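You operate a simulated robot arm through the tools that you are given. There is no shell and no other tool. Be economical: measure what you need, move in short steps, check, and stop when the job is done.

You are at the controls of a simulated robot arm. One attempt, no reset.

## Task
Take the paper-wrapped sample pack from the sewing bench top and leave it on top of the grey small teal-banded pack on the sewing bench top.

The check looks at the end state, three seconds after you hand in, the way a careful person would. Anything else that was tipped, shoved, dropped, spilled or broken makes it a failure.

## Robot
A 7-joint arm with a two-finger parallel gripper, fixed in place. Base frame: the origin is at the foot of the arm, x ahead of it, y to its left, z up; the work surface is at about z = 0. Lengths are in mm, angles in rad, forces in N, time in s.
With the tool pointing down near the work surface it reaches from about 240 to 620 mm from the base axis. Its first joint turns from -1.152 to 1.152 rad. Payload 2.6 kg.
Tool frame: the origin (TCP) lies between the finger pads and is the grasp point; the fingertips stand 30 mm ahead of it; z points along the fingers, y is the line along which they close. Largest opening 94 mm; finger width 28, thickness 10; the body of the gripper, 50 by 96 mm, starts 55 mm behind the TCP.
Orientation is that of the tool frame in the base frame, as a unit quaternion [w, x, y, z]. With the fingers straight down and closing along the base's y, the tool's x points along the base's -x, its y along +y and its z along -z.

## Interface
- The arm moves only by the tool play_rows. Its argument "plan" is a list of rows, each an object of numbers (a shift or turn left out is 0, a gripper value left out holds the last): "claw": the opening, from 0 (shut) to 1 (fully open); "dx", "dy", "dz": the shift along the base's x, y, z in units of 20 mm (1.0 is 20 mm); "spin": the turn about the base's z in units of 4 degrees (1.0 is 4 degrees). In form: [{"claw": .., "dx": .., "dy": .., "dz": .., "spin": ..}, ...]. A call has 1 to 20 rows; each row shifts and turns the commanded pose from where the row before left it. A call with a number of a shift or a turn outside -1 to 1 is refused whole. Each row takes 0.2 s and may step no farther than 50 mm and 0.15 rad from the row before; otherwise, or with a gripper value out of range, the whole call is refused. Where a pose cannot be reached the arm comes as near as it can. A force on the tool above 40 N (or 10 N above the force at the start of the call, whichever is more), or a blocked arm, ends the call early, and 0.2 s more pass. Each finger travels about 72 mm/s and halts on what it meets, pressing with about 27 N; the grip force reading is that of the motor and also rises with nothing between the fingers. The clock runs only during rows and for 0.2 s after the last one: add rows that do not move to give the fingers time. The reply holds the time, the measured pose of the TCP, the force on the tool along the base axes, the opening and the grip force, in the units named above and with some noise, and new pictures: "views" is both (left out), scene, wrist or none.
- Cameras (640 x 400 px; columns grow to the right, rows downward): "scene" is fixed at [23.9, 421.3, 567.4]; the picture's right is [-0.87, -0.49, 0.00], its down [-0.26, 0.46, -0.85] and it looks along [0.42, -0.74, -0.53] (base axes); focal length 328 px, centre (320, 200). "wrist" rides on the gripper at [76, 14, -103] in the tool frame; the picture's right is [-0.18, 0.98, 0.00], its down [-0.75, -0.14, -0.64] and it looks along [-0.63, -0.12, 0.77] (tool axes); focal length 243 px, centre (320, 200). There is no depth. A picture from a camera that has moved, and an enlarged one, comes with that camera's place and axes in the base frame and with its lens.
- close_up(camera, box): a new picture of the part [left, top, right, bottom] of that camera's present view, enlarged. No time passes.
- sign_off(): hands the job in; it is judged then, once.

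Go step by step. Nothing tells you positions but the pictures and the camera data: compare them with the known pose of the tool, close in by small moves and look again before you grip or let go. The budget is 90 turns and 170 pictures, counting those below and the enlarged ones. Unless the task says otherwise, let go and move clear before handing in, and close with one line.

The tools are called after "Emit:" as name(argument=value, ...) on one line, values as JSON. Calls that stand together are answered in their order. play_rows: Moves the arm, as the interface text tells. Its arguments: {"type":"object","properties":{"plan":{"type":"array"},"views":{"type":"string","enum":["both","scene","wrist","none"]}},"required":["plan"]} The other tools are called the same way: close_up (camera, box) takes an enlarged picture of a part of a camera's view; sign_off () hands the job in.

At the start:

```text
clock: 0.0
eef_pos: [420.8, -235.2, 252.0]
orientation: [0.0, 0.0, 1.0, -0.001]
wrist_force: [1.0, -0.8, 0.3]
width: 94.2
grip_force: 0.0
```

scene: 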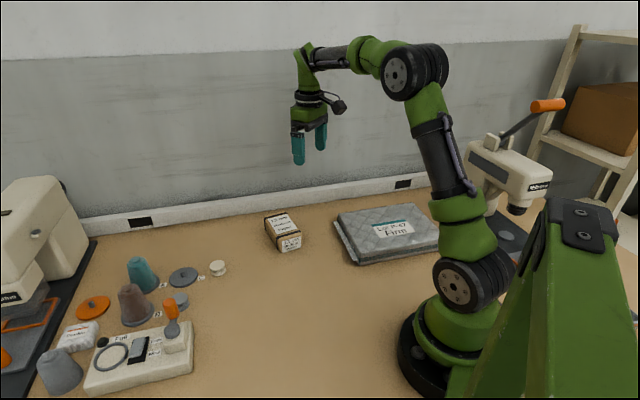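
wrist: 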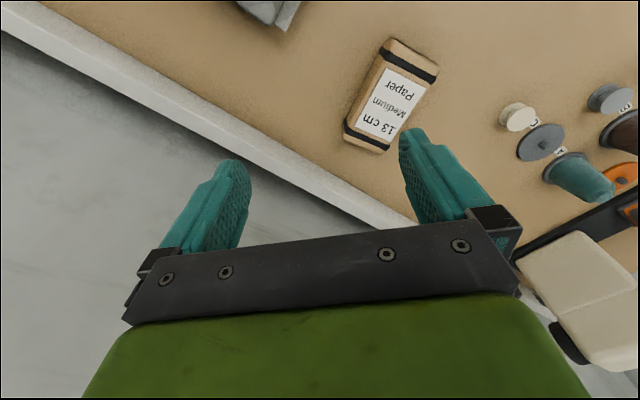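

I see a brown paper-wrapped pack near the middle and a grey quilted pack with a teal-edged label to its right. I'll enlarge both to check their identity and measure them.

Emit:
close_up(camera="scene", box=[240, 180, 460, 290])

Emit:
close_up(camera="scene", box=[0, 230, 240, 400])

Emit:
close_up(camera="wrist", box=[220, 0, 480, 170])

```text
2.91 times, centred on (350, 235) of scene
camera zoom: at [23.9, 421.3, 567.4], right [-0.87, -0.49, 0.0], down [-0.26, 0.46, -0.85], along [0.42, -0.74, -0.53], focal length 953 px, centre (233, 98)
```

zoom: 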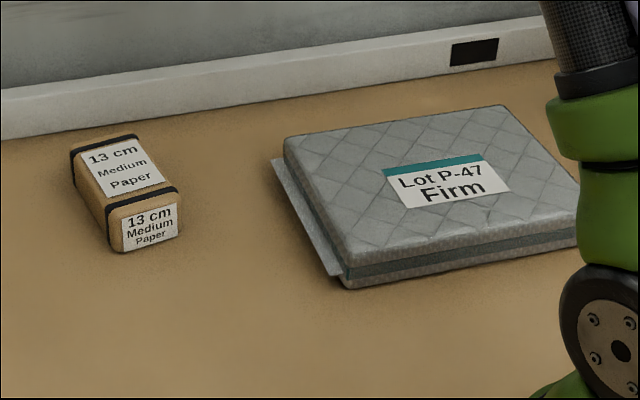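

```text
2.35 times, centred on (120, 315) of scene
camera zoom: at [23.9, 421.3, 567.4], right [-0.87, -0.49, 0.0], down [-0.26, 0.46, -0.85], along [0.42, -0.74, -0.53], focal length 771 px, centre (791, -71)
```

zoom: 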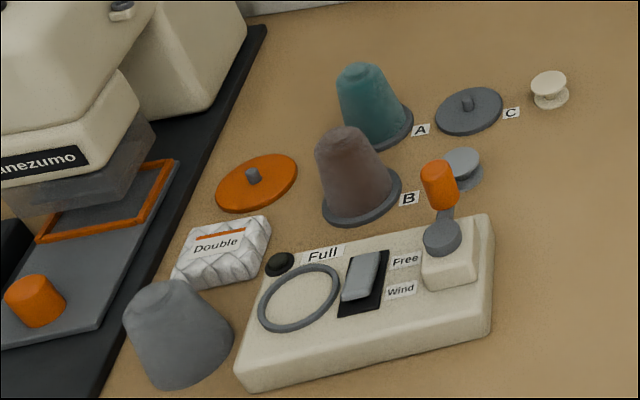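

```text
2.35 times, centred on (350, 85) of wrist
camera zoom: at [347.0, -220.6, 353.4], right [0.18, 0.98, 0.0], down [0.75, -0.14, 0.64], along [0.63, -0.12, -0.77], focal length 571 px, centre (249, 471)
```

zoom: 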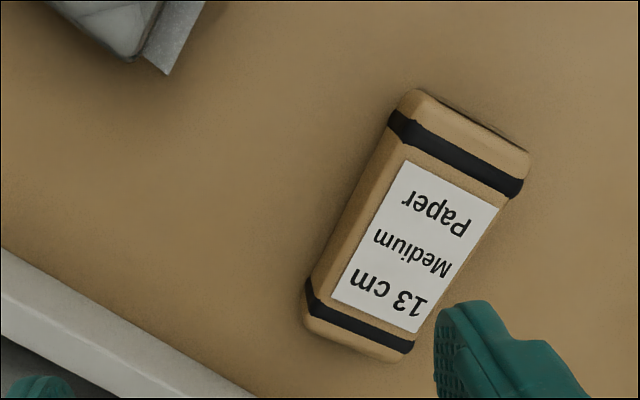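

The paper pack is about 100x60x45 mm, centred near (460,-153), with its long axis about -33° from x. The grey target pack is centred near (213,-302) with its top at about z=30. I'll move above the paper pack and turn the gripper.

Emit:
play_rows(plan=[{"claw": 1, "dx": 0.22, "dy": 0.46, "dz": -0.5, "spin": -0.917}, {"dx": 0.22, "dy": 0.46, "dz": -0.5, "spin": -0.917}, {"dx": 0.22, "dy": 0.46, "dz": -0.5, "spin": -0.917}, {"dx": 0.22, "dy": 0.46, "dz": -0.5, "spin": -0.917}, {"dx": 0.22, "dy": 0.46, "dz": -0.5, "spin": -0.917}, {"dx": 0.22, "dy": 0.46, "dz": -0.5, "spin": -0.917}, {"dx": 0.22, "dy": 0.46, "dz": -0.5, "spin": -0.917}, {"dx": 0.22, "dy": 0.46, "dz": -0.5, "spin": -0.917}, {"dx": 0.22, "dy": 0.46, "dz": -0.5, "spin": -0.917}, {}, {}])

```text
clock: 2.4
eef_pos: [461.3, -151.5, 159.8]
orientation: [0.0, 0.285, 0.959, 0.0]
wrist_force: [0.1, 0.7, 0.4]
width: 94.1
grip_force: 0.1
camera wrist: at [406.1, -99.4, 261.9], right [0.69, 0.72, 0.0], down [0.55, -0.53, 0.64], along [0.46, -0.44, -0.77], focal length 243 px, centre (320, 200)
```

scene: 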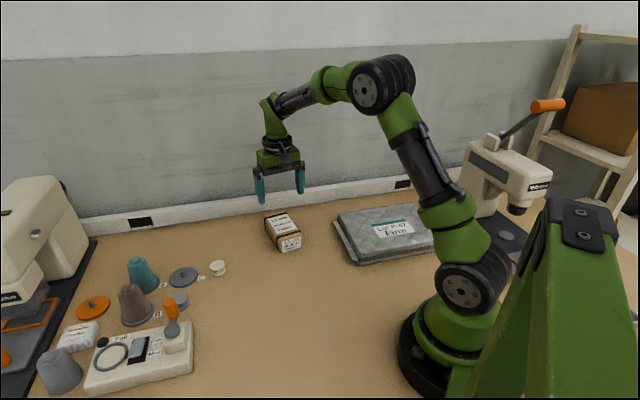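
wrist: 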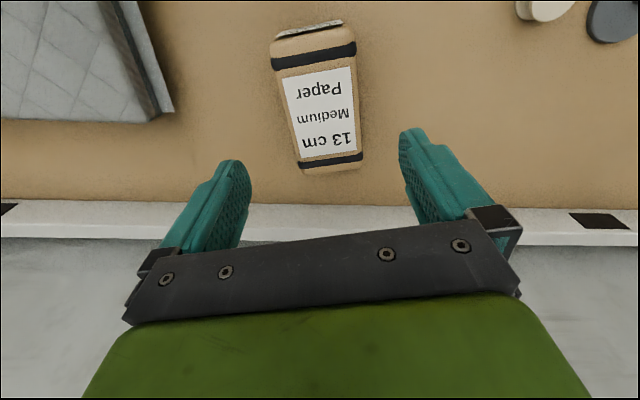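

The gripper is aligned over the pack, whose measured centre is (463,-150) at -34.5°. I'll go down in two stages.

Emit:
play_rows(plan=[{"dx": 0.07, "dy": 0.06, "dz": -0.7, "spin": -0.3}, {"dz": -0.8}, {"dz": -0.8}, {"dz": -0.8}, {}, {}])

```text
clock: 3.8
eef_pos: [463.7, -149.8, 99.9]
orientation: [-0.001, 0.294, 0.956, 0.0]
wrist_force: [-0.5, -0.5, -0.1]
width: 93.9
grip_force: 0.0
camera wrist: at [410.1, -96.1, 201.2], right [0.71, 0.71, 0.0], down [0.54, -0.54, 0.64], along [0.46, -0.45, -0.77], focal length 243 px, centre (320, 200)
```

scene: 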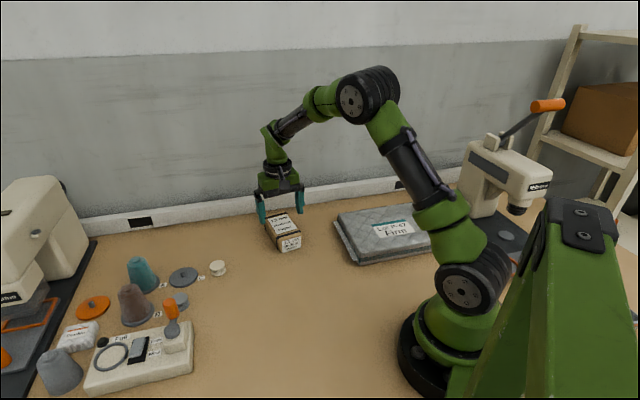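
wrist: 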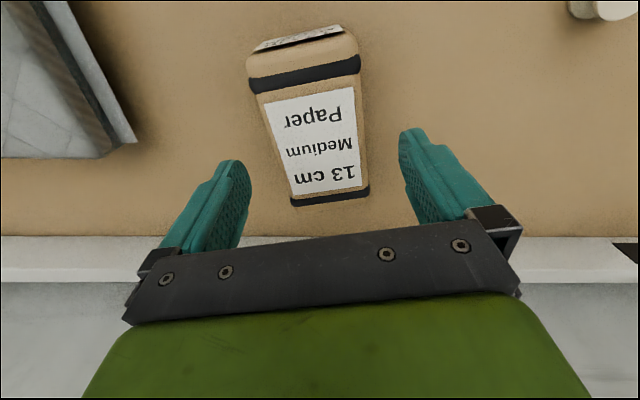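

Both pads straddle the pack evenly. I'll go down to grip height, looking again before closing.

Emit:
play_rows(plan=[{"dx": 0.15, "dy": -0.1, "dz": -0.6}, {"dz": -0.8}, {"dz": -0.8}, {"dz": -0.75}, {}, {}])

```text
clock: 5.2
eef_pos: [464.2, -152.1, 39.6]
orientation: [0.0, 0.295, 0.956, 0.0]
wrist_force: [0.3, 0.0, -0.7]
width: 94.0
grip_force: 0.0
camera wrist: at [411.8, -97.1, 142.5], right [0.71, 0.71, 0.0], down [0.54, -0.54, 0.64], along [0.46, -0.45, -0.77], focal length 243 px, centre (320, 200)
```

scene: 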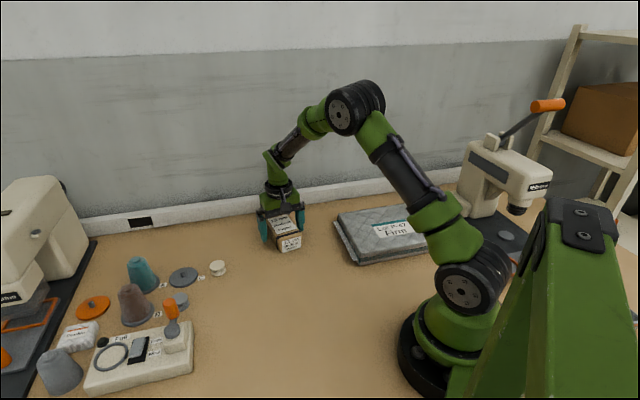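
wrist: 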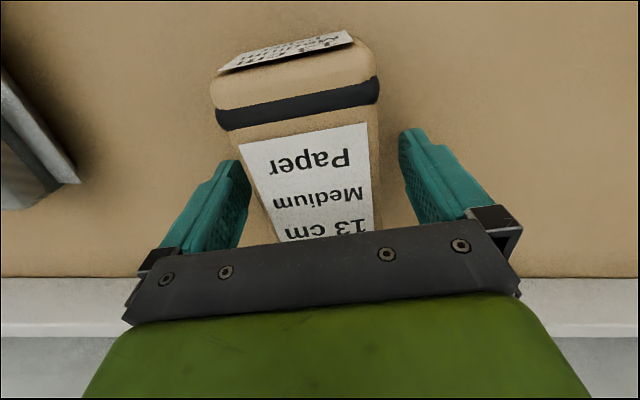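

Straddling looks clean, so I'll close and test with a short lift.

Emit:
play_rows(plan=[{"claw": 0.4}, {}, {}, {}, {}], views="wrist")

```text
clock: 6.4
eef_pos: [464.8, -152.3, 40.5]
orientation: [0.0, 0.294, 0.956, 0.0]
wrist_force: [-0.2, 0.3, -0.2]
width: 73.7
grip_force: 27.0
camera wrist: at [411.8, -97.1, 142.6], right [0.71, 0.71, 0.0], down [0.54, -0.54, 0.64], along [0.46, -0.45, -0.77], focal length 243 px, centre (320, 200)
```

wrist: 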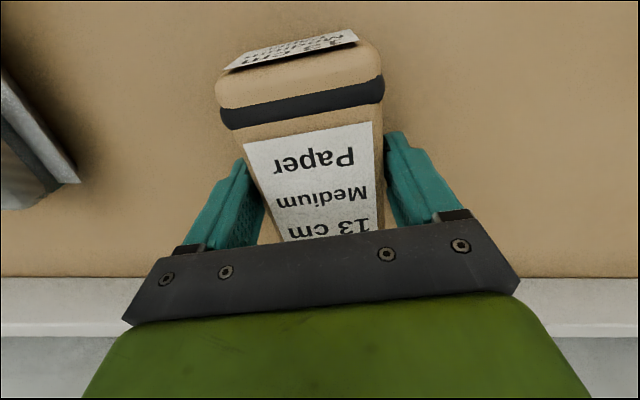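

The grip is on at a width of 73.7 mm and 27 N. I'll lift.

Emit:
play_rows(plan=[{"claw": 0.4, "dz": 0.3}, {"dz": 0.5}, {"dz": 0.7}, {"dz": 0.8}, {"dz": 0.8}, {"dz": 0.8}, {"dz": 0.8}, {}, {}])

```text
clock: 8.4
eef_pos: [464.7, -152.2, 134.1]
orientation: [0.0, 0.294, 0.956, 0.0]
wrist_force: [-0.2, -1.0, -0.9]
width: 74.0
grip_force: 27.1
camera wrist: at [412.0, -97.4, 236.1], right [0.71, 0.71, 0.0], down [0.54, -0.54, 0.64], along [0.46, -0.45, -0.77], focal length 243 px, centre (320, 200)
```

scene: 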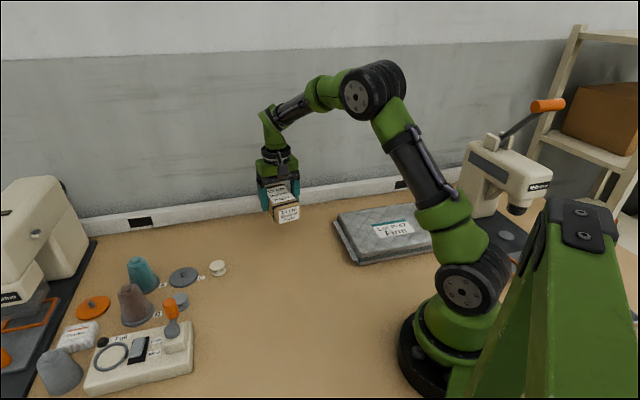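
wrist: 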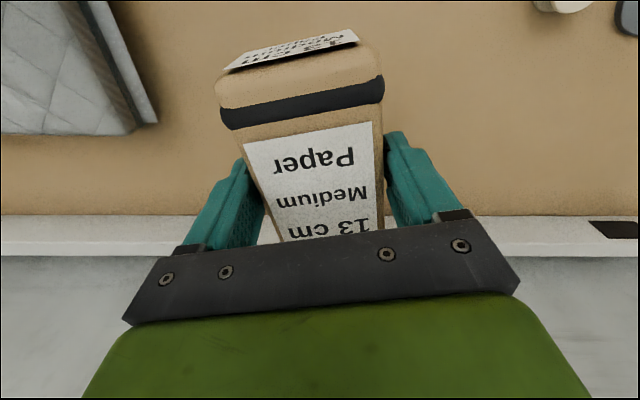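

The pack is held firmly. I'll carry it at this height (bottom at about z=94) to above the grey pack.

Emit:
play_rows(plan=[{"dx": -0.5, "dy": -0.3, "spin": -0.2}, {"dx": -0.83, "dy": -0.49, "spin": -0.2}, {"dx": -0.83, "dy": -0.49, "spin": -0.2}, {"dx": -0.83, "dy": -0.49, "spin": -0.2}, {"dx": -0.83, "dy": -0.49, "spin": -0.2}, {"dx": -0.83, "dy": -0.49, "spin": -0.2}, {"dx": -0.83, "dy": -0.49, "spin": -0.2}, {"dx": -0.83, "dy": -0.49, "spin": -0.2}, {"dx": -0.83, "dy": -0.49, "spin": -0.2}, {"dx": -0.83, "dy": -0.49, "spin": -0.2}, {"dx": -0.83, "dy": -0.49, "spin": -0.2}, {"dx": -0.83, "dy": -0.49, "spin": -0.2}, {"dx": -0.83, "dy": -0.49, "spin": -0.2}, {"dx": -0.83, "dy": -0.49, "spin": -0.2}, {"dx": -0.83, "dy": -0.49, "spin": -0.2}, {"dx": -0.4, "dy": -0.25}, {}, {}])

```text
clock: 12.2
eef_pos: [213.8, -300.0, 133.1]
orientation: [0.0, 0.393, 0.92, 0.0]
wrist_force: [-0.1, -0.7, -0.6]
width: 73.8
grip_force: 27.4
camera wrist: at [173.9, -236.1, 235.9], right [0.84, 0.55, 0.0], down [0.42, -0.64, 0.64], along [0.35, -0.54, -0.77], focal length 243 px, centre (320, 200)
```

scene: 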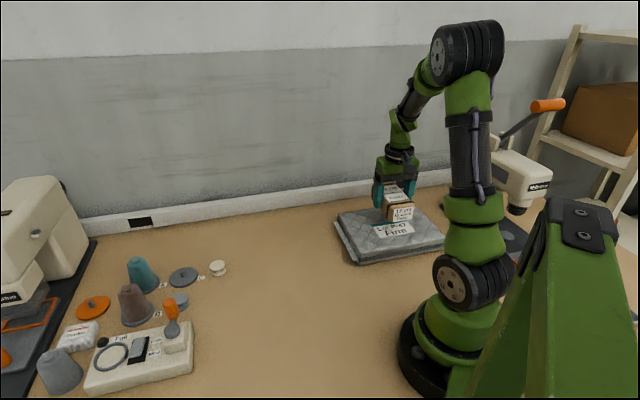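
wrist: 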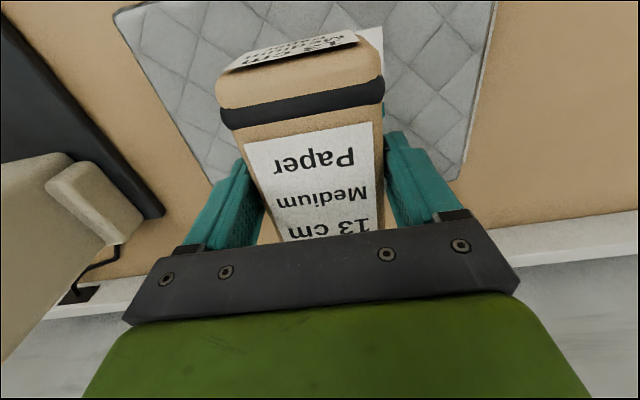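

The pack hangs over the middle of the grey pack. I'll lower it partway and check the gap.

Emit:
play_rows(plan=[{"dz": -0.6}, {"dz": -0.6}, {"dz": -0.6}, {"dz": -0.5}, {}, {}], views="none")

Emit:
close_up(camera="scene", box=[320, 140, 480, 270])

```text
clock: 13.6
eef_pos: [215.3, -300.3, 88.7]
orientation: [0.0, 0.393, 0.92, 0.0]
wrist_force: [0.4, 0.5, -0.5]
width: 74.0
grip_force: 27.1
```

```text
3.08 times, centred on (400, 205) of scene
camera zoom: at [24.0, 421.2, 567.4], right [-0.87, -0.49, 0.0], down [-0.26, 0.46, -0.85], along [0.42, -0.74, -0.53], focal length 1008 px, centre (74, 185)
```

zoom: 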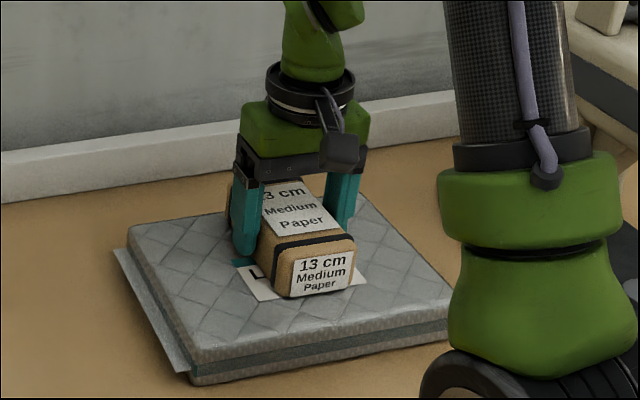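

It is well centred, with a gap of about 15–20 mm remaining. I'll lower it slowly and watch the force.

Emit:
play_rows(plan=[{"dz": -0.2}, {"dz": -0.2}, {"dz": -0.15}, {}, {}], views="none")

Emit:
close_up(camera="scene", box=[320, 140, 480, 270])

```text
clock: 14.8
eef_pos: [215.2, -301.6, 78.1]
orientation: [0.002, 0.393, 0.92, -0.003]
wrist_force: [2.8, -6.3, 24.1]
width: 73.9
grip_force: 27.5
```

```text
3.08 times, centred on (400, 205) of scene
camera zoom: at [23.9, 421.3, 567.3], right [-0.87, -0.49, 0.0], down [-0.26, 0.46, -0.85], along [0.42, -0.74, -0.53], focal length 1008 px, centre (74, 185)
```

zoom: 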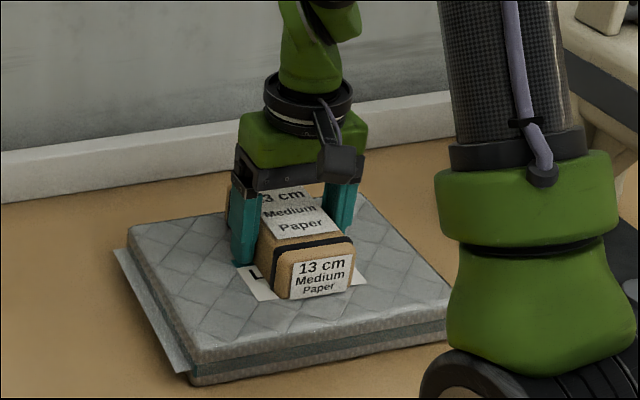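

The pack has touched down, with 24 N on the tool. I'll ease the load slightly and then open.

Emit:
play_rows(plan=[{"dz": 0.08}, {}, {"claw": 0.82}, {"claw": 0.9}, {"claw": 1.0}, {}, {}])

```text
clock: 16.4
eef_pos: [214.8, -300.1, 79.2]
orientation: [0.0, 0.392, 0.92, 0.0]
wrist_force: [-0.3, -0.2, 0.5]
width: 93.9
grip_force: 0.1
camera wrist: at [174.3, -235.4, 181.1], right [0.84, 0.55, 0.0], down [0.42, -0.64, 0.64], along [0.35, -0.54, -0.77], focal length 243 px, centre (320, 200)
```

scene: 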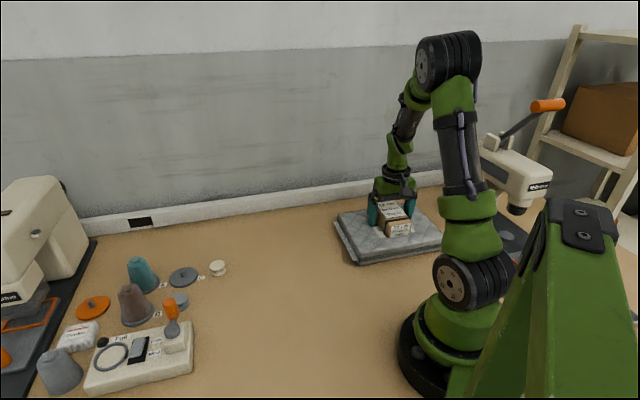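
wrist: 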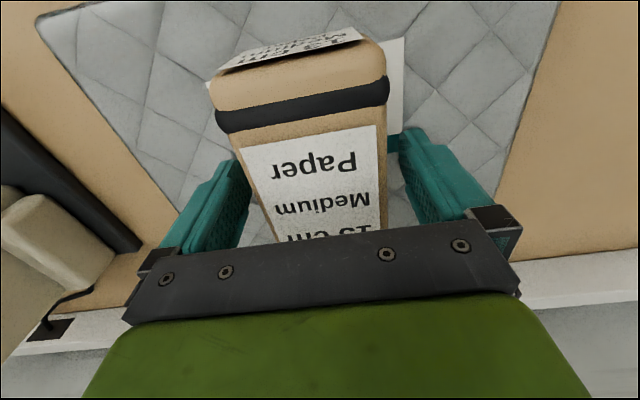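

The pack is released and resting flat. I'll rise straight up and clear.

Emit:
play_rows(plan=[{"dz": 0.3}, {"dz": 0.5}, {"dz": 0.8}, {"dz": 1}, {"dz": 1}, {"dz": 1}, {"dz": 1}, {"dz": 1}, {}, {}])

Emit:
close_up(camera="scene", box=[320, 140, 480, 270])

```text
clock: 18.6
eef_pos: [214.1, -302.7, 211.0]
orientation: [0.0, 0.392, 0.92, 0.001]
wrist_force: [0.6, -0.1, -0.4]
width: 94.1
grip_force: 0.1
camera wrist: at [174.0, -236.7, 312.8], right [0.84, 0.55, 0.0], down [0.42, -0.64, 0.64], along [0.35, -0.54, -0.77], focal length 243 px, centre (320, 200)
```

scene: 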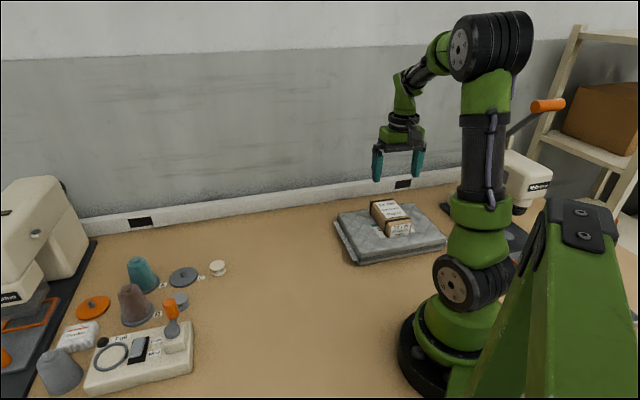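
wrist: 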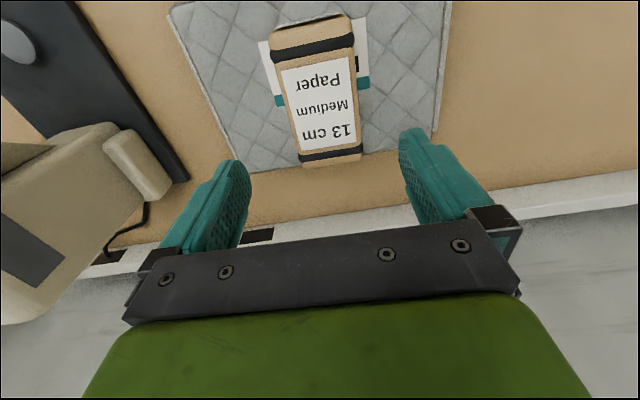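

```text
3.08 times, centred on (400, 205) of scene
camera zoom: at [23.9, 421.3, 567.4], right [-0.87, -0.49, 0.0], down [-0.26, 0.46, -0.85], along [0.42, -0.74, -0.53], focal length 1008 px, centre (74, 185)
```

zoom: 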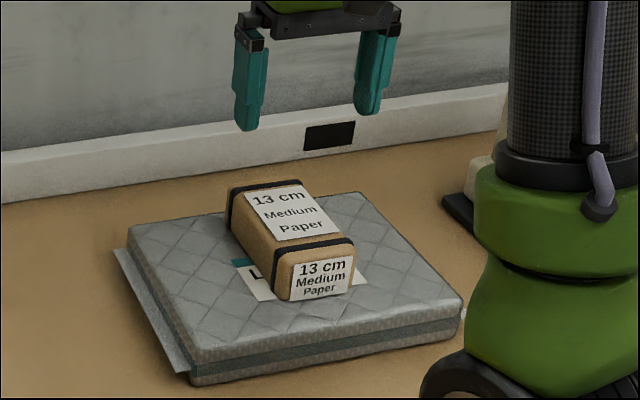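

The paper-wrapped pack is resting flat in the middle of the grey teal-banded pack. The gripper is clear and nothing else has moved, so I'm handing in.

Emit:
sign_off()

```text
The job is handed in.
```

The paper-wrapped sample pack is on top of the grey teal-banded pack, released and stable in the last view, and the job is handed in.
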